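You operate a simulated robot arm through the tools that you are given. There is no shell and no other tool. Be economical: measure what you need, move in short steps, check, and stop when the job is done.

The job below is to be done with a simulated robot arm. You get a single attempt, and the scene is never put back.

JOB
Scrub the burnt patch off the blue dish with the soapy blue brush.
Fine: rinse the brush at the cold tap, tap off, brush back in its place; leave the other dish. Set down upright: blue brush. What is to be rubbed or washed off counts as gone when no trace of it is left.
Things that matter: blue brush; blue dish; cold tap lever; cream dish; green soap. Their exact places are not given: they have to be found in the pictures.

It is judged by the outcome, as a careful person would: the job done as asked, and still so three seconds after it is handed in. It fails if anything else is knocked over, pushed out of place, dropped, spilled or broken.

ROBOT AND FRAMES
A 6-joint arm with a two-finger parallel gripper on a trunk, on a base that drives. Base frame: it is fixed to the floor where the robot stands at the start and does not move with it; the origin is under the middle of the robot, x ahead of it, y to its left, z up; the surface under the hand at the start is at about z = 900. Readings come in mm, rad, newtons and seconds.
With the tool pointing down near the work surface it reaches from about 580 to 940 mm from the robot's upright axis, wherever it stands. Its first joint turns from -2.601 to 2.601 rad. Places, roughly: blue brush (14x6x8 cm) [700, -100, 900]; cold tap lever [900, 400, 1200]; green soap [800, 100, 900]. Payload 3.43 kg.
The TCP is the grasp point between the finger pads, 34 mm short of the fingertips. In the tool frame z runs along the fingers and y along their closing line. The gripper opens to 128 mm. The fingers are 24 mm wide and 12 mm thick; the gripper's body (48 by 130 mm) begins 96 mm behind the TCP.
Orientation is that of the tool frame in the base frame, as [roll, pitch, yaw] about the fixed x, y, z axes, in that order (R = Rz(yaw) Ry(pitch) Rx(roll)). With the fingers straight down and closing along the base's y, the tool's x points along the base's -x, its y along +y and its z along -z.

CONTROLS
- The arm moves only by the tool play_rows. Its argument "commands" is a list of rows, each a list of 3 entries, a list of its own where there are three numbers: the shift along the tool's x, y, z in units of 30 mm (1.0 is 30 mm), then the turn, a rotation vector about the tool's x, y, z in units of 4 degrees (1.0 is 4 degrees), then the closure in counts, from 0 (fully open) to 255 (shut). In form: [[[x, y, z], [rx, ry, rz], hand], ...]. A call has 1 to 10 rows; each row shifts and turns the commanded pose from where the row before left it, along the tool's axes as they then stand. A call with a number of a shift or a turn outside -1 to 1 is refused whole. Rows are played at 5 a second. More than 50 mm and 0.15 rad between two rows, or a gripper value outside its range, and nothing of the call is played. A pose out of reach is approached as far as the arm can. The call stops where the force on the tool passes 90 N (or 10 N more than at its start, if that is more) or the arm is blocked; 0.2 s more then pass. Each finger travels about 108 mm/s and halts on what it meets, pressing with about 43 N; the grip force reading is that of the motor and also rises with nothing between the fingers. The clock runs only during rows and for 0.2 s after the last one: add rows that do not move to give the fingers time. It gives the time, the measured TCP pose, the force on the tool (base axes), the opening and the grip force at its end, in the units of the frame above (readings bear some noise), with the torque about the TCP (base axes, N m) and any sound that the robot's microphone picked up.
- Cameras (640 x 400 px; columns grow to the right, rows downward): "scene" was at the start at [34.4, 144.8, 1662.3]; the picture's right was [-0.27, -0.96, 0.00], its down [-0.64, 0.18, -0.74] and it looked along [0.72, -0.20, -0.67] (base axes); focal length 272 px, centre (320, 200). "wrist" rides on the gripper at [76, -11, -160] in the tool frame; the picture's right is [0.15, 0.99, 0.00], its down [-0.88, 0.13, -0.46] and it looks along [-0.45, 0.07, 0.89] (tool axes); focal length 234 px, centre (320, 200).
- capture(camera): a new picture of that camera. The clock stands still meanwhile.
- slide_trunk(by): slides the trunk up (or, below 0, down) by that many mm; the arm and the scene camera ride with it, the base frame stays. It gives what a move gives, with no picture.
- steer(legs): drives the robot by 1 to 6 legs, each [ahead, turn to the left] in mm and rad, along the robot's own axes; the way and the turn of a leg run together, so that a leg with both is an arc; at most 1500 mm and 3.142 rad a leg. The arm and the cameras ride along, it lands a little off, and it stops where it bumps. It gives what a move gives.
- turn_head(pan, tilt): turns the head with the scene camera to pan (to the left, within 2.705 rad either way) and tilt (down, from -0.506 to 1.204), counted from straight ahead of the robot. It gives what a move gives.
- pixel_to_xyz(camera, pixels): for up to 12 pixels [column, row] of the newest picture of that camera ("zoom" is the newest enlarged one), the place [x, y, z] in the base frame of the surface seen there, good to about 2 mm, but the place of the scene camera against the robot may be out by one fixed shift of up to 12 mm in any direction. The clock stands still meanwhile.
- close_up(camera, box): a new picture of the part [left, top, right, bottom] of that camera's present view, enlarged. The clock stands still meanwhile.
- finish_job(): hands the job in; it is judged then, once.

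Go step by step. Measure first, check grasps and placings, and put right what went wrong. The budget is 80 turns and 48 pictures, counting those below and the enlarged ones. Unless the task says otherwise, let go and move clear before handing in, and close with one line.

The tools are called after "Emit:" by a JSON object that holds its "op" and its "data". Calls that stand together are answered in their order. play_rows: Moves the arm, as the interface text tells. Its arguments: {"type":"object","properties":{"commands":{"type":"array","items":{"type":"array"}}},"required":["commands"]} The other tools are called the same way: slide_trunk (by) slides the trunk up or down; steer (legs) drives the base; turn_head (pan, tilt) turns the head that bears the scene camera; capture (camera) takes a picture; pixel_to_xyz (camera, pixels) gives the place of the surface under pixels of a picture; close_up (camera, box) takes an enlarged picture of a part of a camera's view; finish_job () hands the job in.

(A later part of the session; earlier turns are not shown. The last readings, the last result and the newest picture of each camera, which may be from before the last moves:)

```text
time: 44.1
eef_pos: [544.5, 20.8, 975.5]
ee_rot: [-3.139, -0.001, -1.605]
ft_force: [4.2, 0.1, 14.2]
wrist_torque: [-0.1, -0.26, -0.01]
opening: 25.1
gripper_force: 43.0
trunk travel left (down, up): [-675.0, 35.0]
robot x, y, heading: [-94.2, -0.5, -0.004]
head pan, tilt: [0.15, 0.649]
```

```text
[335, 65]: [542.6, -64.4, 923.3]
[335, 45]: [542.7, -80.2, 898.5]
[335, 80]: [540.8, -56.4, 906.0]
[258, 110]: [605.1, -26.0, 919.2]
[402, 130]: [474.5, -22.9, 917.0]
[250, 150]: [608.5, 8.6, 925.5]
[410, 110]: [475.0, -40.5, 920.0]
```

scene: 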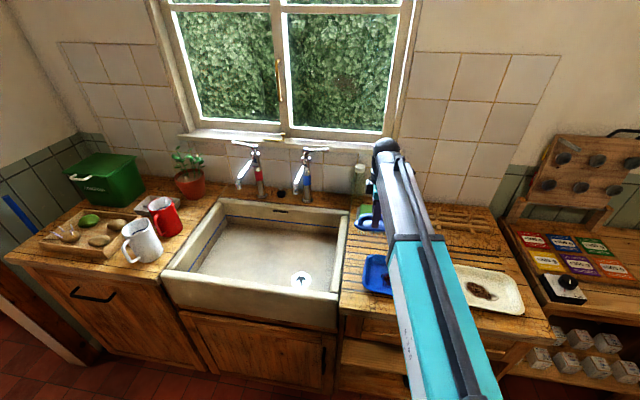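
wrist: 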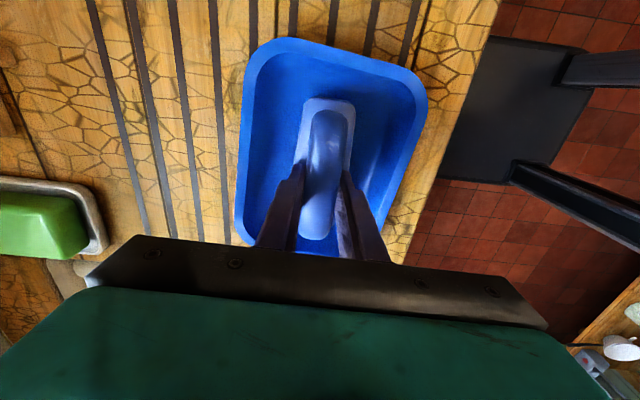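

The dish has stayed in place. I'll scrub more, with small y variations, then lift to inspect.

Emit:
{"op": "play_rows", "data": {"commands": [[[0.2, 0.4, 0], [0, 0, 0], 255], [[0, 0.4, 0], [0, 0, 0], 255], [[0, -0.4, 0], [0, 0, 0], 255], [[-0.2, -0.4, 0], [0, 0, 0], 255], [[-0.2, -0.4, 0], [0, 0, 0], 255], [[0, -0.4, 0], [0, 0, 0], 255], [[0, 0.4, 0], [0, 0, 0], 255], [[0, 0.4, 0], [0, 0, 0], 255], [[0.2, 0.4, 0], [0, 0, 0], 255], [[0, 0.4, 0], [0, 0, 0], 255]]}}

Emit:
{"op": "play_rows", "data": {"commands": [[[0.2, -0.4, 0], [0, 0, 0], 255], [[0, -0.4, 0], [0, 0, 0], 255], [[0, -0.4, 0], [0, 0, 0], 255], [[-0.2, -0.4, 0], [0, 0, 0], 255], [[0, 0.4, 0], [0, 0, 0], 255], [[-0.2, 0.4, 0], [0, 0, 0], 255], [[0, 0.4, 0], [0, 0, 0], 255], [[0, 0.3, 0], [0, 0, 0], 255], [[0, -0.3, 0], [0, 0, 0], 255], [[0.2, -0.4, 0], [0, 0, 0], 255]]}}

Emit:
{"op": "play_rows", "data": {"commands": [[[0, 0, -0.2], [0, 0, 0], 255], [[0, 0, -0.4], [0, 0, 0], 255], [[0, 0, -0.5], [0, 0, 0], 255], [[0, 0, -0.5], [0, 0, 0], 255], [[0, 0, -0.5], [0, 0, 0], 255], [[0, -0.4, -0.3], [0, 0, 0], 255], [[0, -0.8, 0], [0, 0, 0], 255], [[0, -0.9, 0], [0, 0, 0], 255], [[0, -0.6, 0], [0, 0, 0], 255], [[0, -0.3, 0], [0, 0, 0], 255]]}}

Emit:
{"op": "capture", "data": {"camera": "wrist"}}

```text
time: 46.3
eef_pos: [519.7, 22.5, 975.7]
ee_rot: [-3.139, 0.0, -1.605]
ft_force: [8.0, -0.2, 26.9]
wrist_torque: [0.02, -0.36, -0.02]
opening: 25.2
gripper_force: 43.1
trunk travel left (down, up): [-675.0, 35.0]
robot x, y, heading: [-89.5, 1.3, 0.001]
head pan, tilt: [0.15, 0.649]
```

```text
time: 48.5
eef_pos: [542.3, 21.6, 976.8]
ee_rot: [3.141, 0.0, -1.602]
ft_force: [-6.1, 4.1, 22.0]
wrist_torque: [0.01, 0.12, -0.01]
opening: 24.8
gripper_force: 43.1
trunk travel left (down, up): [-675.0, 35.0]
robot x, y, heading: [-90.9, 4.5, 0.0]
head pan, tilt: [0.15, 0.649]
```

```text
time: 50.7
eef_pos: [636.0, 16.8, 1047.6]
ee_rot: [3.14, 0.0, -1.603]
ft_force: [-0.1, 0.3, -0.5]
wrist_torque: [0.01, 0.0, 0.01]
opening: 24.7
gripper_force: 43.1
trunk travel left (down, up): [-675.0, 35.0]
robot x, y, heading: [-92.1, 1.1, 0.0]
head pan, tilt: [0.15, 0.649]
```

```text
20 pictures are left
```

wrist: 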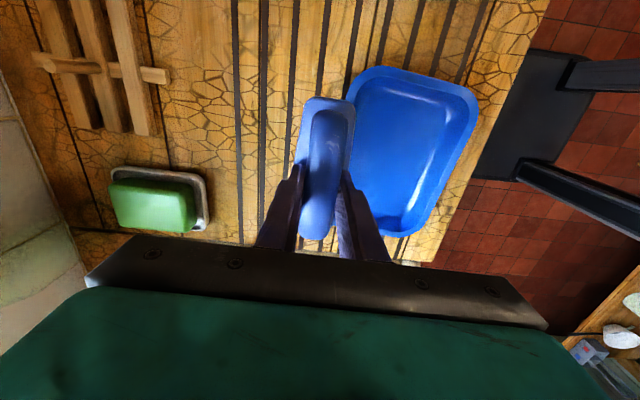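

The dish looks clean, so I'll enlarge it to make sure no trace is left.

Emit:
{"op": "close_up", "data": {"camera": "wrist", "box": [330, 60, 490, 245]}}

Emit:
{"op": "pixel_to_xyz", "data": {"camera": "wrist", "pixels": [[320, 115], [322, 130], [330, 100], [352, 130], [348, 90], [470, 100], [380, 230]]}}

Emit:
{"op": "close_up", "data": {"camera": "scene", "box": [340, 230, 440, 310]}}

```text
2.16 times, centred on (410, 152) of wrist
```

zoom: 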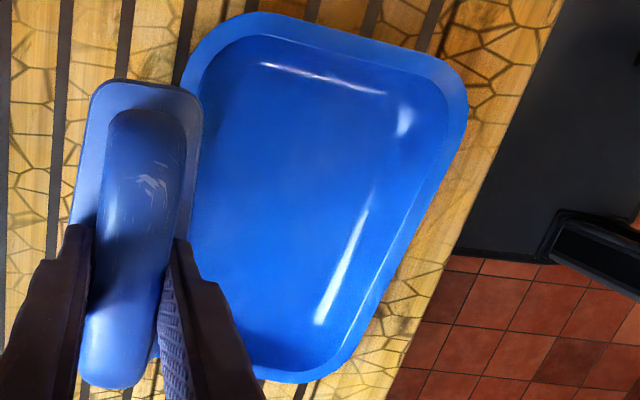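

```text
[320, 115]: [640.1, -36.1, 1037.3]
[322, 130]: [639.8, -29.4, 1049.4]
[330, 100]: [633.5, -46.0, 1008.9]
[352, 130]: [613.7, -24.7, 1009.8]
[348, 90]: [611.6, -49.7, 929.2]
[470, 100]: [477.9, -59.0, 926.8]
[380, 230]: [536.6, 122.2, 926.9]
```

```text
5.00 times, centred on (390, 270) of scene
```

zoom: 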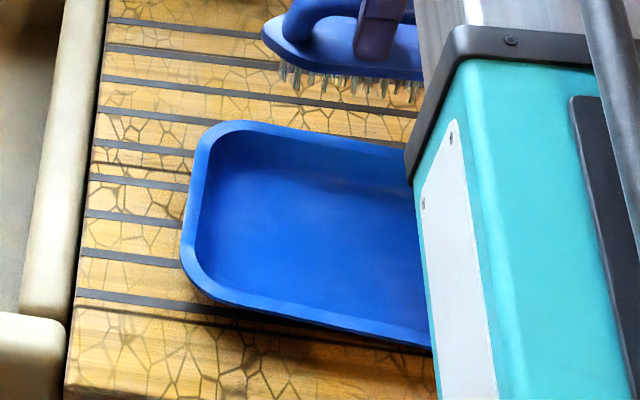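

The dish is clean. To work the tap lever I need a free hand, so I'll park the soapy brush upright in the dish rather than on the wood.

Emit:
{"op": "play_rows", "data": {"commands": [[[0, 0.4, 0], [0, 0, 0], 255], [[0, 0.8, 0], [0, 0, 0], 255], [[0, 0.9, 0], [0, 0, 0], 255], [[0, 0.7, 0], [0, 0, 0], 255], [[0, 0.3, 0.4], [0, 0, 0], 255], [[0, 0, 0.6], [0, 0, 0], 255], [[0, 0, 0.6], [0, 0, 0], 255], [[0, 0, 0.4], [0, 0, 0], 255], [[0, 0, 0.2], [0, 0, 0], 255], [[0, 0, 0.05], [0, 0, 0], 255]]}}

```text
time: 52.9
eef_pos: [542.6, 20.9, 979.5]
ee_rot: [-3.141, 0.001, -1.604]
ft_force: [-0.6, 0.6, -1.3]
wrist_torque: [-0.04, 0.02, -0.02]
opening: 25.1
gripper_force: 42.7
trunk travel left (down, up): [-675.0, 35.0]
robot x, y, heading: [-90.8, -0.5, -0.003]
head pan, tilt: [0.15, 0.649]
```

Emit:
{"op": "play_rows", "data": {"commands": [[[0, 0, 0.09], [0, 0, 0], 255], [[0, 0, 0], [0, 0, 0], 190], [[0, 0, 0], [0, 0, 0], 100], [[0, 0, 0], [0, 0, 0], 60], [[0, 0, 0], [0, 0, 0], 60], [[0, 0, -0.5], [0, 0, 0], 60], [[0, 0, -0.8], [0, 0, 0], 60], [[0, 0, -0.8], [0, 0, 0], 60], [[0, 0, -0.8], [0, 0, 0], 60], [[0, 0, 0], [0, 0, 0], 60]]}}

Emit:
{"op": "close_up", "data": {"camera": "wrist", "box": [200, 40, 440, 240]}}

Emit:
{"op": "pixel_to_xyz", "data": {"camera": "zoom", "pixels": [[320, 100], [320, 200], [320, 260], [300, 200], [350, 200], [330, 60]]}}

```text
time: 55.1
eef_pos: [542.0, 21.3, 1063.3]
ee_rot: [-3.141, 0.001, -1.603]
ft_force: [0.6, -1.0, -0.3]
wrist_torque: [-0.01, 0.0, -0.01]
opening: 97.9
gripper_force: 0.1
trunk travel left (down, up): [-675.0, 35.0]
robot x, y, heading: [-87.9, 0.9, -0.002]
head pan, tilt: [0.15, 0.649]
```

```text
2.00 times, centred on (320, 140) of wrist
```

zoom: 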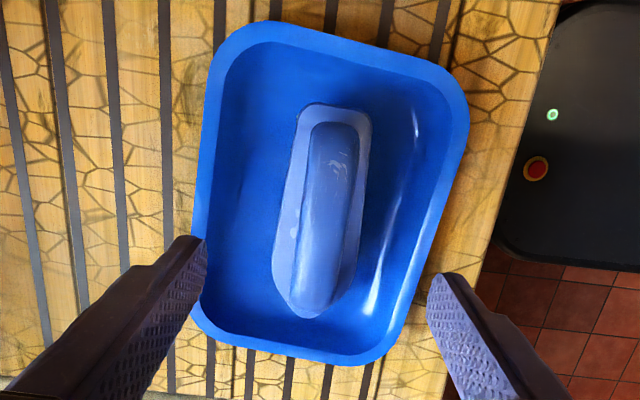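

```text
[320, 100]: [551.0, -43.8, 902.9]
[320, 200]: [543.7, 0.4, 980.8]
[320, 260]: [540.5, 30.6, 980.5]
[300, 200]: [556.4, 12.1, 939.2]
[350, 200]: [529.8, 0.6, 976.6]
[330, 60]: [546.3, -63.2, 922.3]
```

The brush stands upright in the clean dish. Next I need to bring the robot nearer the tap, so I'll check how much room there is between its base plate and the counter front.

Emit:
{"op": "pixel_to_xyz", "data": {"camera": "zoom", "pixels": [[550, 115], [510, 240], [505, 200], [560, 20], [480, 250], [530, 170], [540, 70], [462, 200]]}}

Emit:
{"op": "turn_head", "data": {"pan": 0.5, "tilt": 1.0}}

Emit:
{"op": "capture", "data": {"camera": "scene"}}

Emit:
{"op": "pixel_to_xyz", "data": {"camera": "scene", "pixels": [[150, 280], [250, 260], [250, 230], [300, 330], [200, 350], [380, 270], [380, 330], [100, 350]]}}

```text
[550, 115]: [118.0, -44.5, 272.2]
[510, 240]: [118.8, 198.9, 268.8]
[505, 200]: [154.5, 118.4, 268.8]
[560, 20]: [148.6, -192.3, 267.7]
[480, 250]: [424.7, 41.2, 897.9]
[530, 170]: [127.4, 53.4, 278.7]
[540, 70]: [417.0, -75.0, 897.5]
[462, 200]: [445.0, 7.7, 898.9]
```

```text
time: 56.0
eef_pos: [541.3, 21.7, 1063.0]
ee_rot: [-3.141, -0.001, -1.603]
ft_force: [0.6, -0.6, -0.7]
wrist_torque: [-0.02, -0.02, -0.04]
opening: 97.9
gripper_force: 0.1
trunk travel left (down, up): [-675.0, 35.0]
robot x, y, heading: [-90.5, 0.8, -0.003]
head pan, tilt: [0.499, 1.0]
```

```text
16 pictures are left
```

scene: 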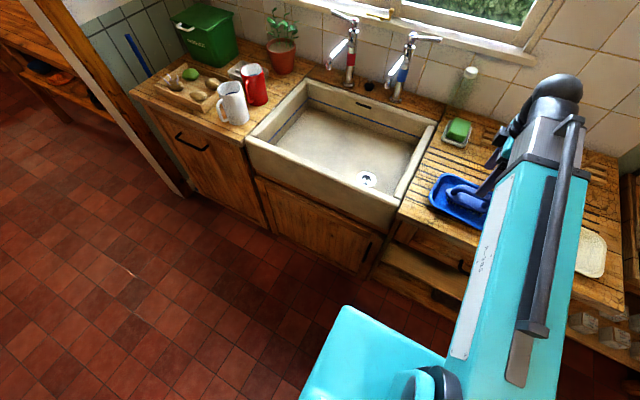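

```text
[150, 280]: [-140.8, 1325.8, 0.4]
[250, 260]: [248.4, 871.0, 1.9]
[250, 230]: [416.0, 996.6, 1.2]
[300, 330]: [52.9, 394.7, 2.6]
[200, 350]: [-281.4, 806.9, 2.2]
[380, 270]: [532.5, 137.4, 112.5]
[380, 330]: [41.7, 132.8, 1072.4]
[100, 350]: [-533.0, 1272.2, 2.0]
```

The base plate reaches ~250 mm ahead of the robot axis and the counter front is at x ~430. I'll turn left, drive, and turn back to stand at about (60,290), with the hand passing over the sink's front.

Emit:
{"op": "steer", "data": {"legs": [[0, 1.09], [327, 0], [0, -1.09]]}}

Emit:
{"op": "turn_head", "data": {"pan": 0.15, "tilt": 0.55}}

Emit:
{"op": "capture", "data": {"camera": "scene"}}

```text
time: 63.6
eef_pos: [502.0, 748.2, 1063.7]
ee_rot: [-3.139, 0.001, -0.828]
ft_force: [0.3, 1.3, 0.6]
wrist_torque: [0.01, 0.03, 0.01]
opening: 97.9
gripper_force: 0.0
trunk travel left (down, up): [-675.0, 35.0]
robot x, y, heading: [56.7, 296.3, 0.827]
head pan, tilt: [0.499, 1.0]
stopped in leg 3: the robot was blocked; the commanded pose is now the measured one
```

```text
time: 64.5
eef_pos: [502.2, 746.9, 1062.7]
ee_rot: [3.141, 0.001, -0.828]
ft_force: [-0.1, -0.3, 1.0]
wrist_torque: [0.04, 0.01, -0.04]
opening: 98.0
gripper_force: 0.2
trunk travel left (down, up): [-675.0, 35.0]
robot x, y, heading: [58.7, 298.9, 0.828]
head pan, tilt: [0.15, 0.55]
```

```text
15 pictures are left
```

scene: 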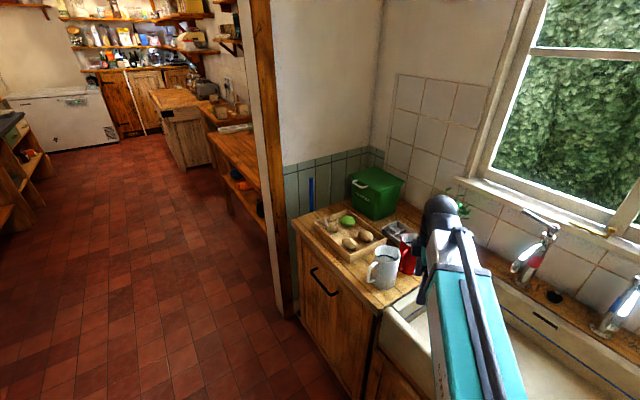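

The turn back was blocked at heading 0.83. I'll check that the hand isn't touching the mugs, and where the base stands against the counter.

Emit:
{"op": "close_up", "data": {"camera": "scene", "box": [340, 180, 500, 300]}}

Emit:
{"op": "pixel_to_xyz", "data": {"camera": "scene", "pixels": [[385, 270], [408, 255], [412, 240], [400, 248], [420, 290], [360, 400], [330, 330], [345, 395], [380, 305], [480, 250], [430, 300], [300, 350]]}}

Emit:
{"op": "capture", "data": {"camera": "wrist"}}

```text
3.33 times, centred on (420, 240) of scene
```

zoom: 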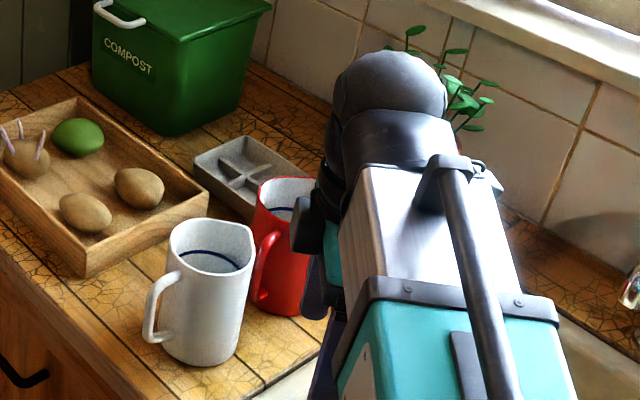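

```text
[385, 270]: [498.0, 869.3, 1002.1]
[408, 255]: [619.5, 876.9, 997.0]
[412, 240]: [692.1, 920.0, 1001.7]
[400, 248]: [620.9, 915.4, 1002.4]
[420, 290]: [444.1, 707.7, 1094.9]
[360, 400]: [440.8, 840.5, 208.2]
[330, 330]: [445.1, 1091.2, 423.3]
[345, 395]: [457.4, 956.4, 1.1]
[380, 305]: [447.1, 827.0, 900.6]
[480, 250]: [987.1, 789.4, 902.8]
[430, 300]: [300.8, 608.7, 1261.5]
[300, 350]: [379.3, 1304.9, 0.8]
```

```text
13 pictures are left
```

wrist: 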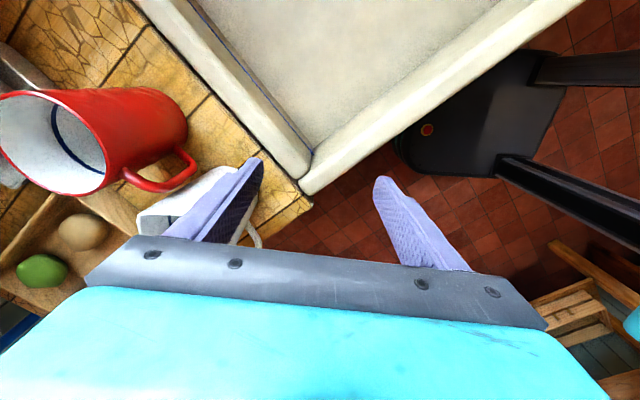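

The hand is clear of the mugs, so the base corner must be catching the cabinet. I'll back off, finish the turn, then go ahead.

Emit:
{"op": "steer", "data": {"legs": [[-95, 0], [0, -0.827], [85, 0]]}}

Emit:
{"op": "turn_head", "data": {"pan": 0.25, "tilt": 0.6}}

Emit:
{"op": "capture", "data": {"camera": "scene"}}

```text
time: 69.4
eef_pos: [711.9, 198.6, 1062.4]
ee_rot: [3.141, -0.001, -1.665]
ft_force: [1.0, -0.6, -0.5]
wrist_torque: [0.01, 0.11, 0.03]
opening: 97.8
gripper_force: 0.0
trunk travel left (down, up): [-675.0, 35.0]
robot x, y, heading: [78.6, 214.9, 0.0]
head pan, tilt: [0.15, 0.55]
```

```text
time: 70.0
eef_pos: [712.2, 197.4, 1062.1]
ee_rot: [3.14, 0.0, -1.667]
ft_force: [0.4, 0.1, 0.0]
wrist_torque: [-0.01, -0.04, 0.06]
opening: 97.7
gripper_force: 0.1
trunk travel left (down, up): [-675.0, 35.0]
robot x, y, heading: [82.8, 210.4, 0.004]
head pan, tilt: [0.25, 0.6]
```

```text
12 pictures are left
```

scene: 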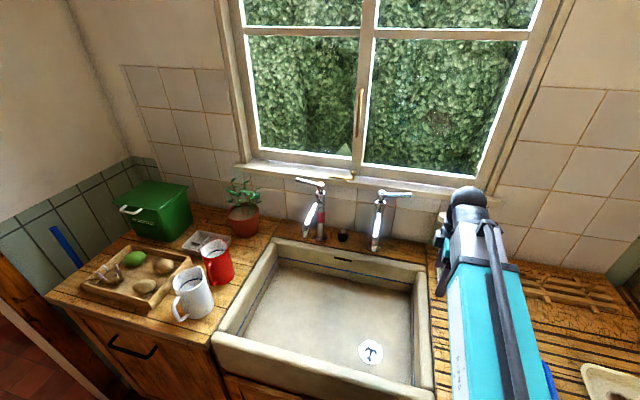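

The robot now stands at (83,210) with heading 0. I'll measure the lever closely.

Emit:
{"op": "close_up", "data": {"camera": "scene", "box": [350, 175, 430, 255]}}

Emit:
{"op": "pixel_to_xyz", "data": {"camera": "scene", "pixels": [[381, 194], [386, 193], [392, 194], [400, 194], [406, 195], [409, 195], [377, 235], [375, 247], [376, 241], [379, 215], [390, 195], [441, 240]]}}

Emit:
{"op": "slide_trunk", "data": {"by": 34}}

```text
5.00 times, centred on (390, 215) of scene
```

zoom: 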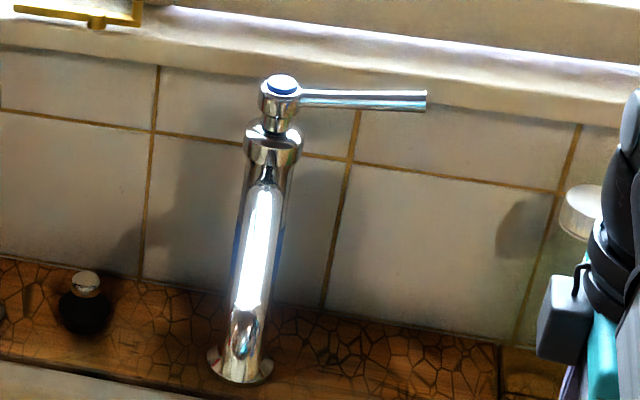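

```text
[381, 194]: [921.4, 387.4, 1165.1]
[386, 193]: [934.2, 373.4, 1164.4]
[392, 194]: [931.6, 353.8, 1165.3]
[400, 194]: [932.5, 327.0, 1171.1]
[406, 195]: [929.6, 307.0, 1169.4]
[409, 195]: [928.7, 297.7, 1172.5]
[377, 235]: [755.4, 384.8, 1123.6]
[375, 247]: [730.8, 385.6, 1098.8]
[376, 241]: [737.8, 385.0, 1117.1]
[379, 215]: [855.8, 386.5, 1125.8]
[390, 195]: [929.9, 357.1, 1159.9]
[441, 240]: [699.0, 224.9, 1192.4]
```

```text
time: 70.8
eef_pos: [711.6, 197.9, 1096.2]
ee_rot: [-3.141, -0.001, -1.665]
ft_force: [0.7, 0.3, 0.5]
wrist_torque: [-0.05, 0.02, 0.01]
opening: 97.9
gripper_force: 0.1
trunk travel left (down, up): [-709.0, 1.0]
robot x, y, heading: [75.9, 210.1, 0.002]
head pan, tilt: [0.25, 0.6]
```

The lever runs from (930,384) to a free tip at (929,297,1172). I'll straighten the yaw and bring the open hand to the lever tip's free side, straddling its height.

Emit:
{"op": "play_rows", "data": {"commands": [[[0, 0, -0.4], [0, 0, -0.7], 0], [[0, 0, -0.6], [0, 0, -0.65], 0], [[0, -0.4, -0.6], [0, 0, 0], 0], [[0, -0.6, -0.5], [0, 0, 0], 0], [[0, -0.6, -0.4], [0, 0, 0], 0], [[0, -0.6, -0.3], [0, 0, 0], 0], [[0, -0.6, -0.1], [0, 0, 0], 0], [[0, -0.4, 0], [0, 0, 0], 0], [[0, 0, 0], [0, 0, 0], 0]]}}

```text
time: 72.8
eef_pos: [808.5, 199.3, 1184.7]
ee_rot: [3.141, 0.001, -1.571]
ft_force: [0.3, -0.7, 0.0]
wrist_torque: [-0.01, 0.02, -0.02]
opening: 128.1
gripper_force: 0.0
trunk travel left (down, up): [-709.0, 1.0]
robot x, y, heading: [78.5, 211.9, -0.004]
head pan, tilt: [0.25, 0.6]
```

Emit:
{"op": "pixel_to_xyz", "data": {"camera": "zoom", "pixels": [[200, 15], [250, 40], [450, 70], [450, 55], [450, 30], [560, 75], [600, 85], [570, 200], [580, 215]]}}

```text
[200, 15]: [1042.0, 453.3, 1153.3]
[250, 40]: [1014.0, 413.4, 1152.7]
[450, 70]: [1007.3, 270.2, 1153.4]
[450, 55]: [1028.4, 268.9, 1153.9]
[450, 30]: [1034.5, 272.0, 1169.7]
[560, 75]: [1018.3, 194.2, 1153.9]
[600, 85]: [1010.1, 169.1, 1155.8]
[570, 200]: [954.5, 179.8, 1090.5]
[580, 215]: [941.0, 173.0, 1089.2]
```

The sill front is at x ≈ 1007, so I'll narrow the opening to ~73 mm and move in beside the lever tip.

Emit:
{"op": "play_rows", "data": {"commands": [[[0, -0.4, 0], [0, 0, 0], 110], [[0, -0.7, 0], [0, 0, 0], 110], [[0, -0.8, 0], [0, 0, 0], 110], [[-0.3, -0.8, 0], [0, 0, 0], 110], [[-0.5, -0.7, 0], [0, 0, 0], 110], [[-0.5, -0.4, 0], [0, 0, 0], 110], [[-0.2, 0, 0], [0, 0, 0], 110], [[0, 0, 0], [0, 0, 0], 110]]}}

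Emit:
{"op": "capture", "data": {"camera": "wrist"}}

```text
time: 74.6
eef_pos: [921.5, 244.2, 1184.7]
ee_rot: [-3.141, 0.0, -1.57]
ft_force: [0.1, -0.2, 0.2]
wrist_torque: [0.0, -0.03, 0.01]
opening: 72.7
gripper_force: 0.0
trunk travel left (down, up): [-709.0, 1.0]
robot x, y, heading: [76.8, 213.3, 0.002]
head pan, tilt: [0.25, 0.6]
```

```text
10 pictures are left
```

wrist: 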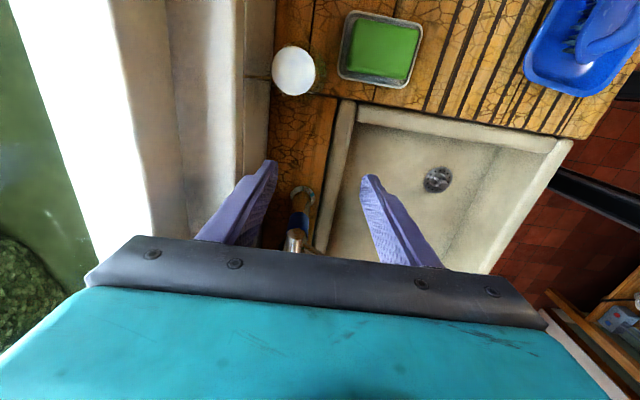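

The tap column appears between the fingers at (300,210), as intended. I'll advance in +y so the fingers straddle the lever near its tip.

Emit:
{"op": "play_rows", "data": {"commands": [[[-0.4, -0.1, 0], [0, 0, 0], 110], [[-0.5, 0, 0], [0, 0, 0], 110], [[-0.5, 0, 0], [0, 0, 0], 110], [[-0.5, 0, 0], [0, 0, 0], 110], [[-0.3, 0, 0], [0, 0, 0], 110], [[0, 0, 0], [0, 0, 0], 110]]}}

Emit:
{"op": "close_up", "data": {"camera": "scene", "box": [350, 145, 470, 245]}}

```text
time: 76.0
eef_pos: [925.1, 309.9, 1184.0]
ee_rot: [-3.141, -0.001, -1.569]
ft_force: [-0.9, -0.5, 0.0]
wrist_torque: [-0.03, -0.02, 0.0]
opening: 72.8
gripper_force: 0.0
trunk travel left (down, up): [-709.0, 1.0]
robot x, y, heading: [76.7, 209.6, 0.006]
head pan, tilt: [0.25, 0.6]
```

```text
4.00 times, centred on (410, 195) of scene
```

zoom: 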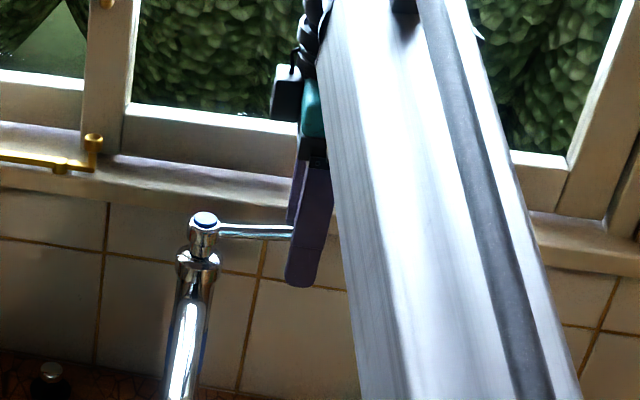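

The fingers straddle the lever. I'll narrow them to ~30 mm around it and swing it toward the robot along its arc.

Emit:
{"op": "play_rows", "data": {"commands": [[[0, -0.1, 0], [0, 0, 0], 195], [[0, 0, 0], [0, 0, 0], 195], [[0, 0, 0], [0, 0, 0], 195]]}}

Emit:
{"op": "play_rows", "data": {"commands": [[[0, 0.17, 0], [0, 0, 1], 195], [[0, 0.17, 0], [0, 0, 1], 195], [[0, 0.17, 0], [0, 0, 1], 195], [[0, 0.17, 0], [0, 0, 1], 195], [[0, 0.17, 0], [0, 0, 1], 195]]}}

```text
time: 76.8
eef_pos: [927.1, 309.1, 1183.9]
ee_rot: [-3.14, 0.0, -1.571]
ft_force: [-0.3, -0.1, 0.1]
wrist_torque: [0.01, -0.01, 0.01]
opening: 29.8
gripper_force: 0.1
trunk travel left (down, up): [-709.0, 1.0]
robot x, y, heading: [79.3, 213.5, 0.002]
head pan, tilt: [0.25, 0.6]
```

```text
time: 78.0
eef_pos: [902.5, 312.2, 1184.3]
ee_rot: [3.141, 0.001, -1.921]
ft_force: [1.1, 0.1, -0.2]
wrist_torque: [0.01, -0.04, -0.01]
opening: 30.5
gripper_force: 0.4
trunk travel left (down, up): [-709.0, 1.0]
robot x, y, heading: [76.1, 211.0, 0.001]
head pan, tilt: [0.25, 0.6]
```

It moves freely, with ~1 N on the tool. I'll continue the arc.

Emit:
{"op": "play_rows", "data": {"commands": [[[0, 0.17, 0], [0, 0, 1], 195], [[0, 0.17, 0], [0, 0, 1], 195], [[0, 0.17, 0], [0, 0, 1], 195], [[0, 0.17, 0], [0, 0, 1], 195], [[0, 0.17, 0], [0, 0, 1], 195], [[0, 0.17, 0], [0, 0, 1], 195], [[0, 0.17, 0], [0, 0, 1], 195], [[0, 0, 0], [0, 0, 0], 195]]}}

Emit:
{"op": "close_up", "data": {"camera": "scene", "box": [330, 145, 470, 385]}}

```text
time: 79.8
eef_pos: [874.1, 331.7, 1183.4]
ee_rot: [-3.141, 0.001, -2.407]
ft_force: [-0.2, -0.6, -0.8]
wrist_torque: [0.04, -0.02, 0.01]
opening: 30.3
gripper_force: 0.9
trunk travel left (down, up): [-709.0, 1.0]
robot x, y, heading: [79.4, 212.0, 0.001]
head pan, tilt: [0.25, 0.6]
```

```text
1.67 times, centred on (400, 265) of scene
```

zoom: 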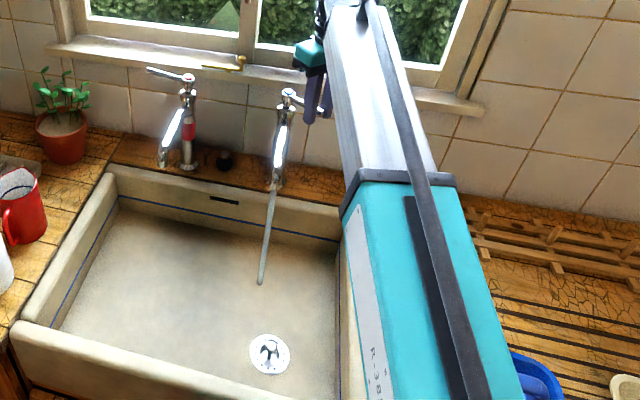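

The water is running at zoom (265,240). I'll measure the stream, then open the fingers and back out along the lever.

Emit:
{"op": "pixel_to_xyz", "data": {"camera": "zoom", "pixels": [[275, 185], [271, 205], [267, 235], [263, 265], [260, 283], [286, 95], [296, 98], [304, 104]]}}

Emit:
{"op": "play_rows", "data": {"commands": [[[0, 0, 0], [0, 0, 0], 150], [[0, 0, 0], [0, 0, 0], 150], [[0.5, 0, 0], [0, 0, 0], 150], [[0.9, 0, 0], [0, 0, 0], 150], [[1, 0, 0], [0, 0, 0], 150], [[1, 0, 0], [0, 0, 0], 150], [[0.5, 0, 0], [0, 0, 0], 150], [[0, 0, 0], [0, 0, 0], 150]]}}

```text
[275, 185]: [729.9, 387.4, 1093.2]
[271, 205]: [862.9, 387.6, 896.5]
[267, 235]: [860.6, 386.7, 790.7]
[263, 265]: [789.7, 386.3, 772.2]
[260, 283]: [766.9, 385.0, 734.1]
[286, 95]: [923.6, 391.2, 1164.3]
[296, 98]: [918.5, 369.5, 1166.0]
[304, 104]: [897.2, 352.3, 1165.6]
```

```text
time: 81.6
eef_pos: [786.3, 252.2, 1184.8]
ee_rot: [-3.141, -0.001, -2.408]
ft_force: [-0.2, -0.2, 0.3]
wrist_torque: [0.03, -0.01, 0.0]
opening: 52.8
gripper_force: 0.1
trunk travel left (down, up): [-709.0, 1.0]
robot x, y, heading: [80.7, 209.1, 0.001]
head pan, tilt: [0.25, 0.6]
```

The stream falls at about (726,386). I'll back the base 130 mm to stand where the dish, the stream and the brush's place are all in reach, then lower the trunk again and turn the hand.

Emit:
{"op": "steer", "data": {"legs": [[-130, 0]]}}

Emit:
{"op": "slide_trunk", "data": {"by": -34}}

Emit:
{"op": "play_rows", "data": {"commands": [[[0, 0, 0.5], [0, 0, -1], 60], [[0, 0, 0.6], [0, 0, -1], 60], [[0, 0, 0.6], [0, 0, -1], 60], [[0, 0, 0.5], [0, 0, -1], 60], [[0, 0, 0.3], [0, 0, -1], 60], [[0, 0, 0], [0, 0, -1], 60], [[0, 0, 0], [0, 0, -1], 60], [[0, 0, 0], [0, 0, -1], 60], [[0, 0, 0], [0, 0, -1], 60], [[0, 0, 0], [0, 0, -1], 60]]}}

Emit:
{"op": "play_rows", "data": {"commands": [[[0, 0, 0], [0, 0, -1], 60], [[0, 0, 0], [0, 0, -0.5], 60], [[0, 0, 0], [0, 0, 0], 60]]}}

```text
time: 83.0
eef_pos: [657.4, 252.7, 1186.2]
ee_rot: [-3.141, 0.003, -2.408]
ft_force: [-0.1, -0.5, 0.4]
wrist_torque: [0.02, -0.05, 0.02]
opening: 52.6
gripper_force: 0.1
trunk travel left (down, up): [-709.0, 1.0]
robot x, y, heading: [-48.0, 212.1, -0.002]
head pan, tilt: [0.25, 0.6]
```

```text
time: 83.8
eef_pos: [659.1, 252.5, 1150.9]
ee_rot: [3.141, -0.001, -2.408]
ft_force: [-0.1, -0.7, -0.1]
wrist_torque: [-0.06, -0.01, 0.0]
opening: 52.9
gripper_force: 0.1
trunk travel left (down, up): [-675.0, 35.0]
robot x, y, heading: [-51.3, 211.3, -0.001]
head pan, tilt: [0.25, 0.6]
```

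```text
time: 86.0
eef_pos: [658.7, 252.6, 1076.1]
ee_rot: [3.14, 0.002, -1.709]
ft_force: [-0.3, -0.3, 0.5]
wrist_torque: [-0.03, 0.02, 0.04]
opening: 97.9
gripper_force: 0.0
trunk travel left (down, up): [-675.0, 35.0]
robot x, y, heading: [-47.7, 210.7, 0.004]
head pan, tilt: [0.25, 0.6]
```

```text
time: 86.8
eef_pos: [658.4, 251.5, 1075.2]
ee_rot: [3.141, -0.001, -1.606]
ft_force: [1.1, -0.3, 0.2]
wrist_torque: [0.02, 0.01, 0.0]
opening: 97.7
gripper_force: 0.1
trunk travel left (down, up): [-675.0, 35.0]
robot x, y, heading: [-49.5, 211.8, 0.004]
head pan, tilt: [0.25, 0.6]
```

Emit:
{"op": "play_rows", "data": {"commands": [[[0.5, 0.23, 0], [0, 0, 0], 60], [[0.95, 0.43, 0], [0, 0, 0], 60], [[0.95, 0.43, 0], [0, 0, 0], 60], [[0.95, 0.43, 0], [0, 0, 0], 60], [[0.95, 0.43, 0], [0, 0, 0], 60], [[0.95, 0.43, 0], [0, 0, 0], 60], [[0.95, 0.43, 0], [0, 0, 0], 60], [[0.95, 0.43, 0], [0, 0, 0], 60], [[0.66, 0.33, 0], [0, 0, 0], 60], [[0, 0, 0], [0, 0, 0], 60]]}}

Emit:
{"op": "play_rows", "data": {"commands": [[[0, 0, 0.6], [0, 0, 0], 60], [[0, 0, 0.7], [0, 0, 0], 60], [[0, 0, 0.4], [0, 0, 0], 60], [[0, 0, 0], [0, 0, 0], 60]]}}

Emit:
{"op": "capture", "data": {"camera": "wrist"}}

Emit:
{"op": "pixel_to_xyz", "data": {"camera": "wrist", "pixels": [[310, 140], [316, 140], [322, 140], [328, 140], [334, 140], [316, 110], [328, 110], [316, 180], [326, 180], [322, 95]]}}

```text
time: 89.0
eef_pos: [542.9, 20.8, 1076.6]
ee_rot: [-3.14, -0.002, -1.606]
ft_force: [0.1, 0.2, 0.1]
wrist_torque: [0.02, 0.0, 0.01]
opening: 98.1
gripper_force: 0.2
trunk travel left (down, up): [-675.0, 35.0]
robot x, y, heading: [-51.5, 213.2, 0.003]
head pan, tilt: [0.25, 0.6]
```

```text
time: 90.0
eef_pos: [542.5, 20.8, 1026.2]
ee_rot: [-3.141, 0.0, -1.606]
ft_force: [0.6, 0.0, 0.6]
wrist_torque: [0.03, 0.01, 0.02]
opening: 97.6
gripper_force: 0.1
trunk travel left (down, up): [-675.0, 35.0]
robot x, y, heading: [-50.1, 211.6, 0.005]
head pan, tilt: [0.25, 0.6]
```

```text
7 pictures are left
```

wrist: 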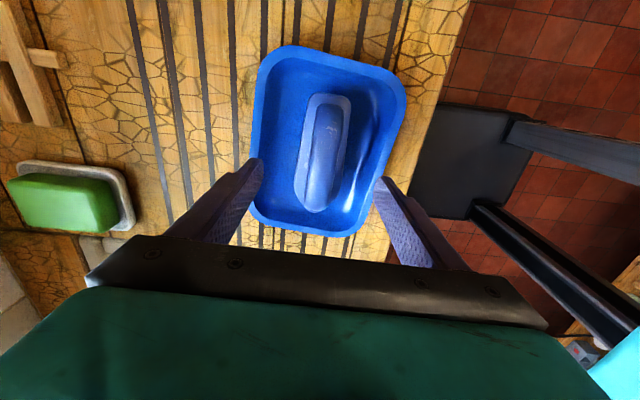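

```text
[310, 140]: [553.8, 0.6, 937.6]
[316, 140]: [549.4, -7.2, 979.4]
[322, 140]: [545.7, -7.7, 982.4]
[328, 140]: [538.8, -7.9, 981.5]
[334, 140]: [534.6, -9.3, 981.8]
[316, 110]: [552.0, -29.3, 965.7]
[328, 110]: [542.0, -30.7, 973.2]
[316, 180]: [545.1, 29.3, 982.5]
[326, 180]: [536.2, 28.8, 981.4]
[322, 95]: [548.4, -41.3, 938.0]
```

The brush is exactly between the fingers. I'll lower to z ≈ 975, grip, and lift slowly.

Emit:
{"op": "play_rows", "data": {"commands": [[[0, 0, 0.5], [0, 0, 0], 60], [[0, 0, 0.7], [0, 0, 0], 60], [[0, 0, 0.4], [0, 0, 0], 60], [[0, 0, 0.1], [0, 0, 0], 60], [[0, 0, 0], [0, 0, 0], 150], [[0, 0, 0], [0, 0, 0], 255], [[0, 0, 0], [0, 0, 0], 255], [[0, 0, 0], [0, 0, 0], 255], [[0, 0, 0], [0, 0, 0], 255]]}}

Emit:
{"op": "play_rows", "data": {"commands": [[[0, 0, -0.1], [0, 0, 0], 255], [[0, 0, -0.15], [0, 0, 0], 255], [[0, 0, -0.3], [0, 0, 0], 255], [[0, 0, -0.4], [0, 0, 0], 255], [[0, 0, -0.4], [0, 0, 0], 255], [[0, 0, -0.5], [0, 0, 0], 255], [[0, 0, -0.5], [0, 0, 0], 255], [[0, 0, -0.3], [0, 0, 0], 255], [[0, 0, -0.1], [0, 0, 0], 255], [[0, 0, 0], [0, 0, 0], 255]]}}

```text
time: 92.0
eef_pos: [542.6, 23.3, 974.1]
ee_rot: [-3.14, 0.002, -1.604]
ft_force: [0.1, 0.5, 0.4]
wrist_torque: [-0.08, 0.01, -0.05]
opening: 25.0
gripper_force: 42.5
trunk travel left (down, up): [-675.0, 35.0]
robot x, y, heading: [-48.7, 210.3, 0.0]
head pan, tilt: [0.25, 0.6]
```

```text
time: 94.2
eef_pos: [544.5, 22.2, 1057.1]
ee_rot: [-3.141, -0.001, -1.609]
ft_force: [-0.1, 0.2, -1.2]
wrist_torque: [0.0, 0.01, -0.03]
opening: 24.9
gripper_force: 43.4
trunk travel left (down, up): [-675.0, 35.0]
robot x, y, heading: [-47.4, 209.5, -0.001]
head pan, tilt: [0.25, 0.6]
```

The brush is held again. I'll carry it over the sink in front of the spout, then tilt the hand 45° so the hand stays clear of the tap and the bristles face the stream.

Emit:
{"op": "play_rows", "data": {"commands": [[[-0.4, -0.09, 0], [0, 0, 0], 255], [[-0.85, -0.18, 0], [0, 0, 0], 255], [[-0.95, -0.2, 0], [0, 0, 0], 255], [[-0.95, -0.2, 0], [0, 0, 0], 255], [[-0.95, -0.2, 0], [0, 0, 0], 255], [[-0.95, -0.2, 0], [0, 0, 0], 255], [[-0.95, -0.2, 0], [0, 0, 0], 255], [[-0.95, -0.2, 0], [0, 0, 0], 255], [[-0.95, -0.2, 0], [0, 0, 0], 255], [[-0.95, -0.2, 0], [0, 0, 0], 255]]}}

Emit:
{"op": "play_rows", "data": {"commands": [[[-0.95, -0.2, 0], [0, 0, 0], 255], [[-0.9, -0.2, 0], [0, 0, 0], 255], [[-0.7, -0.15, 0], [0, 0, 0], 255], [[-0.5, -0.1, 0], [0, 0, 0], 255], [[-0.29, -0.04, 0], [0, 0, 0], 255], [[0, 0, 0], [0, 0, 0], 255], [[0, 0, 0], [0.5, 0, 0], 255], [[0, 0, 0], [0.8, 0, 0], 255], [[0, 0, 0], [1, 0, 0], 255], [[0, 0, 0], [0.7, 0, 0], 255]]}}

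```text
time: 96.4
eef_pos: [608.3, 285.4, 1056.8]
ee_rot: [3.141, 0.002, -1.606]
ft_force: [0.1, -0.7, -2.0]
wrist_torque: [-0.01, -0.02, 0.02]
opening: 24.8
gripper_force: 43.2
trunk travel left (down, up): [-675.0, 35.0]
robot x, y, heading: [-50.9, 210.2, 0.003]
head pan, tilt: [0.25, 0.6]
```

```text
time: 98.6
eef_pos: [633.1, 385.4, 1056.0]
ee_rot: [-2.93, 0.0, -1.606]
ft_force: [0.1, 1.5, -2.2]
wrist_torque: [0.0, 0.01, -0.01]
opening: 25.0
gripper_force: 43.3
trunk travel left (down, up): [-675.0, 35.0]
robot x, y, heading: [-50.3, 213.3, -0.001]
head pan, tilt: [0.25, 0.6]
```

The tilt goes the right way, with the tool leaning forward. I'll continue to ~45°.

Emit:
{"op": "play_rows", "data": {"commands": [[[0, 0, 0], [0.9, 0, 0], 255], [[0, 0, 0], [1, 0, 0], 255], [[0, 0, 0], [1, 0, 0], 255], [[0, 0, 0], [1, 0, 0], 255], [[0, 0, 0], [1, 0, 0], 255], [[0, 0, 0], [1, 0, 0], 255], [[0, 0, 0], [1, 0, 0], 255], [[0, 0, 0], [0.8, 0, 0], 255], [[0, 0, 0], [0.5, 0, 0], 255], [[0, 0, 0], [0, 0, 0], 255]]}}

Emit:
{"op": "close_up", "data": {"camera": "scene", "box": [320, 170, 480, 390]}}

```text
time: 100.8
eef_pos: [661.1, 396.0, 1059.3]
ee_rot: [-2.36, -0.001, -1.608]
ft_force: [-0.6, 0.2, -0.9]
wrist_torque: [-0.03, 0.03, -0.03]
opening: 25.3
gripper_force: 42.8
out of reach, approached as far as the arm can: row 7, 8, 9
trunk travel left (down, up): [-675.0, 35.0]
robot x, y, heading: [-49.0, 211.9, 0.001]
head pan, tilt: [0.25, 0.6]
```

```text
1.82 times, centred on (400, 280) of scene
```

zoom: 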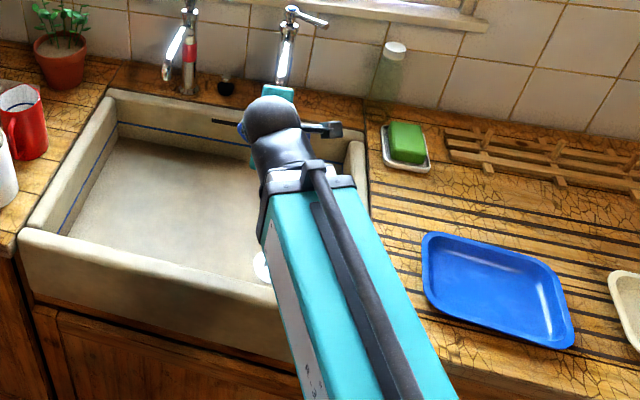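

The hand is tilted 45° with the bristles about to meet the stream. I'll push forward and down along the tool a little and then check the pose.

Emit:
{"op": "play_rows", "data": {"commands": [[[0, 0, 0.4], [0, 0, 0], 255], [[0, 0, 0.5], [0, 0, 0], 255], [[0, 0, 0.3], [0, 0, 0], 255], [[0, 0, 0], [0, 0, 0], 255]]}}

```text
time: 101.8
eef_pos: [686.1, 396.2, 1033.4]
ee_rot: [-2.361, 0.0, -1.607]
ft_force: [0.5, 0.5, -2.0]
wrist_torque: [0.0, 0.04, 0.0]
opening: 25.3
gripper_force: 43.7
trunk travel left (down, up): [-675.0, 35.0]
robot x, y, heading: [-50.2, 209.1, 0.004]
head pan, tilt: [0.25, 0.6]
```

The bristles are in the stream. I'll sweep the brush sideways through the water.

Emit:
{"op": "play_rows", "data": {"commands": [[[0.4, 0, 0], [0, 0, 0], 255], [[0.6, 0, 0], [0, 0, 0], 255], [[0.6, 0, 0], [0, 0, 0], 255], [[0.4, 0, 0], [0, 0, 0], 255], [[0, 0.25, -0.25], [0, 0, 0], 255], [[-0.5, 0, 0], [0, 0, 0], 255], [[-0.6, 0, 0], [0, 0, 0], 255], [[-0.6, 0, 0], [0, 0, 0], 255], [[-0.6, 0, 0], [0, 0, 0], 255], [[-0.6, 0, 0], [0, 0, 0], 255]]}}

Emit:
{"op": "close_up", "data": {"camera": "scene", "box": [340, 180, 460, 300]}}

```text
time: 104.0
eef_pos: [684.0, 422.9, 1033.2]
ee_rot: [-2.359, 0.0, -1.605]
ft_force: [-1.2, 0.0, -1.8]
wrist_torque: [0.01, 0.06, 0.0]
opening: 25.0
gripper_force: 42.6
out of reach, approached as far as the arm can: row 5
trunk travel left (down, up): [-675.0, 35.0]
robot x, y, heading: [-50.1, 214.0, 0.007]
head pan, tilt: [0.25, 0.6]
```

```text
3.33 times, centred on (400, 240) of scene
```

zoom: 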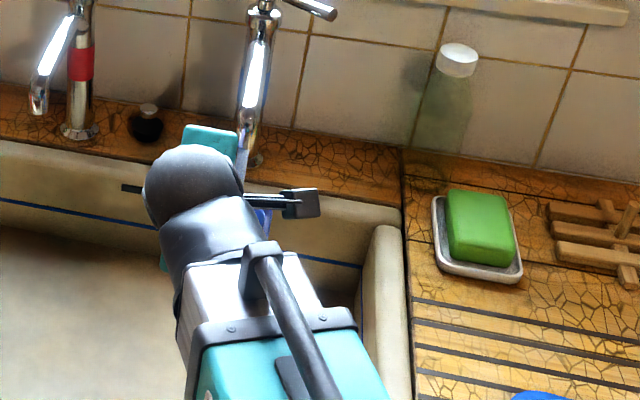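

The water is hitting the base's front edge; the bristle face needs the TCP at x ≈ 668, which is too close to the robot. I'll back the base 60 mm and then move in for proper sweeps.

Emit:
{"op": "steer", "data": {"legs": [[-60, 0]]}}

Emit:
{"op": "play_rows", "data": {"commands": [[[0.3, -0.4, 0.4], [0, 0, 0], 255], [[0.3, -0.4, 0.4], [0, 0, 0], 255], [[0.3, -0.2, 0.2], [0, 0, 0], 255], [[0, 0, 0], [0, 0, 0], 255]]}}

```text
time: 105.0
eef_pos: [621.6, 422.7, 1033.1]
ee_rot: [-2.357, -0.001, -1.606]
ft_force: [-0.8, -0.4, -1.0]
wrist_torque: [-0.03, 0.02, -0.01]
opening: 25.4
gripper_force: 43.8
trunk travel left (down, up): [-675.0, 35.0]
robot x, y, heading: [-109.5, 213.4, 0.001]
head pan, tilt: [0.25, 0.6]
```

```text
time: 106.0
eef_pos: [662.8, 395.5, 1032.7]
ee_rot: [-2.361, 0.001, -1.607]
ft_force: [0.0, 0.2, -1.5]
wrist_torque: [0.04, 0.01, 0.01]
opening: 25.1
gripper_force: 43.2
trunk travel left (down, up): [-675.0, 35.0]
robot x, y, heading: [-113.1, 210.5, 0.002]
head pan, tilt: [0.25, 0.6]
```

Now at x 663. I'll sweep the whole bristle length through the stream, at two depths.

Emit:
{"op": "play_rows", "data": {"commands": [[[0.4, 0, 0], [0, 0, 0], 255], [[0.5, 0, 0], [0, 0, 0], 255], [[0.5, 0, 0], [0, 0, 0], 255], [[0.4, 0, 0], [0, 0, 0], 255], [[0, -0.1, 0.1], [0, 0, 0], 255], [[-0.5, 0, 0], [0, 0, 0], 255], [[-0.5, 0, 0], [0, 0, 0], 255], [[-0.5, 0, 0], [0, 0, 0], 255], [[-0.5, 0, 0], [0, 0, 0], 255], [[-0.5, 0, 0], [0, 0, 0], 255]]}}

Emit:
{"op": "play_rows", "data": {"commands": [[[-0.5, 0, 0], [0, 0, 0], 255], [[-0.5, 0, 0], [0, 0, 0], 255], [[0, -0.1, 0.1], [0, 0, 0], 255], [[0.5, 0, 0], [0, 0, 0], 255], [[0.5, 0, 0], [0, 0, 0], 255], [[0.5, 0, 0], [0, 0, 0], 255], [[0.5, 0, 0], [0, 0, 0], 255], [[0.5, 0, 0], [0, 0, 0], 255], [[0.5, 0, 0], [0, 0, 0], 255], [[0.4, 0, 0], [0, 0, 0], 255]]}}

Emit:
{"op": "play_rows", "data": {"commands": [[[0, 0.05, -0.05], [0, 0, 0], 255], [[-0.5, 0, 0], [0, 0, 0], 255], [[-0.5, 0, 0], [0, 0, 0], 255], [[-0.5, 0, 0], [0, 0, 0], 255], [[-0.5, 0, 0], [0, 0, 0], 255], [[0, 0, 0], [0, 0, 0], 255], [[0, 0, 0], [0, 0, 0], 255]]}}

Emit:
{"op": "capture", "data": {"camera": "wrist"}}

```text
time: 108.2
eef_pos: [669.5, 415.2, 1032.8]
ee_rot: [-2.359, 0.002, -1.607]
ft_force: [0.0, 0.3, -1.1]
wrist_torque: [0.01, -0.01, 0.04]
opening: 25.0
gripper_force: 42.9
trunk travel left (down, up): [-675.0, 35.0]
robot x, y, heading: [-107.7, 211.5, 0.003]
head pan, tilt: [0.25, 0.6]
```

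```text
time: 110.4
eef_pos: [670.4, 342.8, 1032.3]
ee_rot: [-2.361, 0.001, -1.607]
ft_force: [-0.1, -0.5, -0.6]
wrist_torque: [0.02, 0.01, 0.0]
opening: 24.9
gripper_force: 42.7
trunk travel left (down, up): [-675.0, 35.0]
robot x, y, heading: [-116.0, 212.4, 0.002]
head pan, tilt: [0.25, 0.6]
```

```text
time: 112.0
eef_pos: [671.5, 402.0, 1033.4]
ee_rot: [-2.36, 0.0, -1.606]
ft_force: [-0.8, -0.1, -1.3]
wrist_torque: [0.0, 0.02, 0.0]
opening: 25.1
gripper_force: 42.7
trunk travel left (down, up): [-675.0, 35.0]
robot x, y, heading: [-110.0, 205.2, 0.0]
head pan, tilt: [0.25, 0.6]
```

```text
4 pictures are left
```

wrist: 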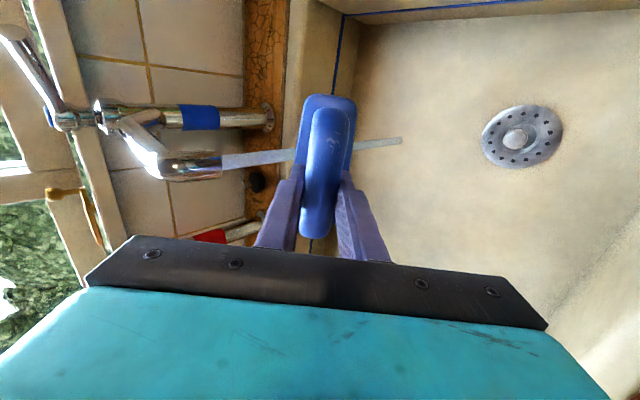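

The stream runs right behind the brush in the view, from (220,162) to (400,140). I'll check the spout tip's true place with the wrist camera to be sure the bristles are in it.

Emit:
{"op": "pixel_to_xyz", "data": {"camera": "wrist", "pixels": [[215, 160], [215, 167], [212, 172], [250, 160], [280, 156], [370, 144], [352, 110], [305, 105]]}}

```text
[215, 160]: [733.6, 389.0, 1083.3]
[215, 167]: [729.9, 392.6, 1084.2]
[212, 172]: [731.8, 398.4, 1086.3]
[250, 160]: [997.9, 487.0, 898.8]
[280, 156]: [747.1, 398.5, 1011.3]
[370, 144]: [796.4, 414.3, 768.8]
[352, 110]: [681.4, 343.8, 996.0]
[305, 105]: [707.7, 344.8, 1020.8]
```

The wrist camera puts the stream nearer x ≈ 740–747, about 15 mm further out than the scene camera showed. I'll move forward to x ≈ 684 and repeat the sweep at two depths.

Emit:
{"op": "play_rows", "data": {"commands": [[[0.4, -0.3, 0.3], [0, 0, 0], 255], [[0.5, 0, 0], [0, 0, 0], 255], [[0.5, 0, 0], [0, 0, 0], 255], [[0.5, 0, 0], [0, 0, 0], 255], [[0.3, 0, 0], [0, 0, 0], 255], [[-0.5, 0, 0], [0, 0, 0], 255], [[-0.5, 0, 0], [0, 0, 0], 255], [[-0.5, 0, 0], [0, 0, 0], 255], [[-0.5, 0, 0], [0, 0, 0], 255], [[-0.5, 0, 0], [0, 0, 0], 255]]}}

Emit:
{"op": "play_rows", "data": {"commands": [[[-0.5, 0, 0], [0, 0, 0], 255], [[-0.5, 0, 0], [0, 0, 0], 255], [[-0.3, -0.15, 0.15], [0, 0, 0], 255], [[0.5, 0, 0], [0, 0, 0], 255], [[0.5, 0, 0], [0, 0, 0], 255], [[0.5, 0, 0], [0, 0, 0], 255], [[0.5, 0, 0], [0, 0, 0], 255], [[0.5, 0, 0], [0, 0, 0], 255], [[0.5, 0, 0], [0, 0, 0], 255], [[0.4, 0, 0], [0, 0, 0], 255]]}}

Emit:
{"op": "play_rows", "data": {"commands": [[[0, -0.15, 0.15], [0, 0, 0], 255], [[-0.5, 0, 0], [0, 0, 0], 255], [[-0.5, 0, 0], [0, 0, 0], 255], [[-0.5, 0, 0], [0, 0, 0], 255], [[-0.5, 0, 0], [0, 0, 0], 255], [[-0.5, 0, 0], [0, 0, 0], 255], [[-0.5, 0, 0], [0, 0, 0], 255], [[0.5, 0, 0], [0, 0, 0], 255], [[0.5, 0, 0], [0, 0, 0], 255], [[0.3, 0, 0], [0, 0, 0], 255]]}}

Emit:
{"op": "close_up", "data": {"camera": "wrist", "box": [140, 70, 440, 250]}}

```text
time: 114.2
eef_pos: [683.5, 410.4, 1031.3]
ee_rot: [-2.359, -0.002, -1.604]
ft_force: [-0.2, -0.5, -1.2]
wrist_torque: [-0.01, 0.04, 0.02]
opening: 24.8
gripper_force: 42.3
trunk travel left (down, up): [-675.0, 35.0]
robot x, y, heading: [-109.7, 211.4, -0.0]
head pan, tilt: [0.25, 0.6]
```

```text
time: 116.4
eef_pos: [687.4, 347.6, 1032.0]
ee_rot: [-2.359, -0.001, -1.604]
ft_force: [-0.7, 0.5, -1.6]
wrist_torque: [0.01, -0.01, 0.01]
opening: 25.1
gripper_force: 43.1
trunk travel left (down, up): [-675.0, 35.0]
robot x, y, heading: [-110.1, 213.2, 0.0]
head pan, tilt: [0.25, 0.6]
```

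```text
time: 118.6
eef_pos: [697.1, 397.5, 1033.2]
ee_rot: [-2.357, 0.0, -1.607]
ft_force: [0.5, 0.3, -1.9]
wrist_torque: [-0.01, 0.01, 0.02]
opening: 25.2
gripper_force: 43.4
trunk travel left (down, up): [-675.0, 35.0]
robot x, y, heading: [-107.5, 208.6, 0.001]
head pan, tilt: [0.25, 0.6]
```

```text
2.13 times, centred on (290, 160) of wrist
```

zoom: 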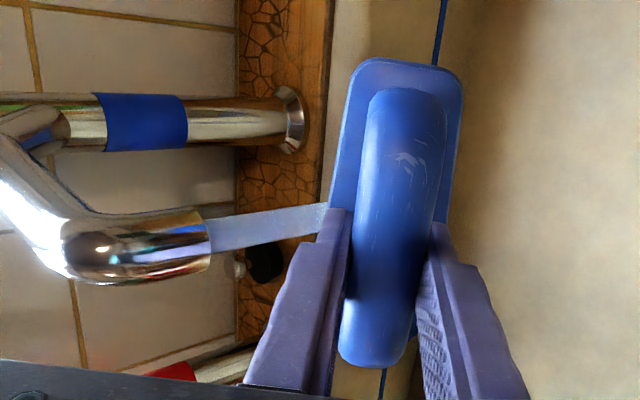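

Now the stream ends on the brush, so the water is hitting it. One more full-length sweep at this depth will finish the rinse.

Emit:
{"op": "play_rows", "data": {"commands": [[[0.4, 0.12, -0.12], [0, 0, 0], 255], [[0.4, 0, 0], [0, 0, 0], 255], [[0.5, 0, 0], [0, 0, 0], 255], [[0.5, 0, 0], [0, 0, 0], 255], [[0.5, 0, 0], [0, 0, 0], 255], [[0, 0, 0], [0, 0, 0], 255], [[-0.5, 0, 0], [0, 0, 0], 255], [[-0.5, 0, 0], [0, 0, 0], 255], [[-0.5, 0, 0], [0, 0, 0], 255], [[-0.5, 0, 0], [0, 0, 0], 255]]}}

Emit:
{"op": "play_rows", "data": {"commands": [[[-0.5, 0, 0], [0, 0, 0], 255], [[-0.5, 0, 0], [0, 0, 0], 255], [[-0.5, 0, 0], [0, 0, 0], 255], [[-0.5, 0, 0], [0, 0, 0], 255], [[0, -0.1, 0.1], [0, 0, 0], 255], [[0.5, 0, 0], [0, 0, 0], 255], [[0.5, 0, 0], [0, 0, 0], 255], [[0.5, 0, 0], [0, 0, 0], 255], [[0.4, 0, 0], [0, 0, 0], 255], [[0, 0, 0], [0, 0, 0], 255]]}}

```text
time: 120.8
eef_pos: [688.4, 390.7, 1033.0]
ee_rot: [-2.361, 0.0, -1.605]
ft_force: [-0.3, 0.3, -1.9]
wrist_torque: [-0.02, 0.06, -0.01]
opening: 25.4
gripper_force: 42.5
trunk travel left (down, up): [-675.0, 35.0]
robot x, y, heading: [-112.8, 210.3, 0.001]
head pan, tilt: [0.25, 0.6]
```

```text
time: 123.0
eef_pos: [693.3, 392.7, 1033.7]
ee_rot: [-2.36, 0.001, -1.607]
ft_force: [-0.3, -0.5, -1.1]
wrist_torque: [-0.02, 0.04, -0.03]
opening: 25.1
gripper_force: 43.1
trunk travel left (down, up): [-675.0, 35.0]
robot x, y, heading: [-109.0, 213.9, 0.001]
head pan, tilt: [0.25, 0.6]
```

Rinsed. I'll draw back from the stream and level the hand again over the sink.

Emit:
{"op": "play_rows", "data": {"commands": [[[0, 0.4, -0.4], [0, 0, 0], 255], [[0, 0.4, -0.4], [0, 0, 0], 255], [[0, 0.4, -0.4], [0, 0, 0], 255], [[0, 0, 0], [-0.6, 0, 0], 255], [[0, 0, 0], [-1, 0, 0], 255], [[0, 0, 0], [-1, 0, 0], 255], [[0, 0, 0], [-1, 0, 0], 255], [[0, 0, 0], [-1, 0, 0], 255], [[0, 0, 0], [-1, 0, 0], 255], [[0, 0, 0], [-1, 0, 0], 255]]}}

Emit:
{"op": "play_rows", "data": {"commands": [[[0, 0, 0], [-1, 0, 0], 255], [[0, 0, 0], [-1, 0, 0], 255], [[0, 0, 0], [-1, 0, 0], 255], [[0, 0, 0], [-1, 0, 0], 255], [[0, 0, 0], [-0.58, 0, 0], 255], [[0, 0, 0], [0, 0, 0], 255]]}}

```text
time: 125.2
eef_pos: [643.5, 394.9, 1034.9]
ee_rot: [-2.82, -0.001, -1.606]
ft_force: [0.0, -0.8, -1.2]
wrist_torque: [0.02, 0.0, -0.02]
opening: 25.2
gripper_force: 43.3
trunk travel left (down, up): [-675.0, 35.0]
robot x, y, heading: [-111.6, 212.7, -0.002]
head pan, tilt: [0.25, 0.6]
```

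```text
time: 126.6
eef_pos: [643.1, 393.8, 1033.4]
ee_rot: [3.141, 0.001, -1.606]
ft_force: [-0.2, 0.6, -1.2]
wrist_torque: [0.0, -0.03, 0.03]
opening: 25.2
gripper_force: 42.7
trunk travel left (down, up): [-675.0, 35.0]
robot x, y, heading: [-109.5, 211.4, -0.001]
head pan, tilt: [0.25, 0.6]
```

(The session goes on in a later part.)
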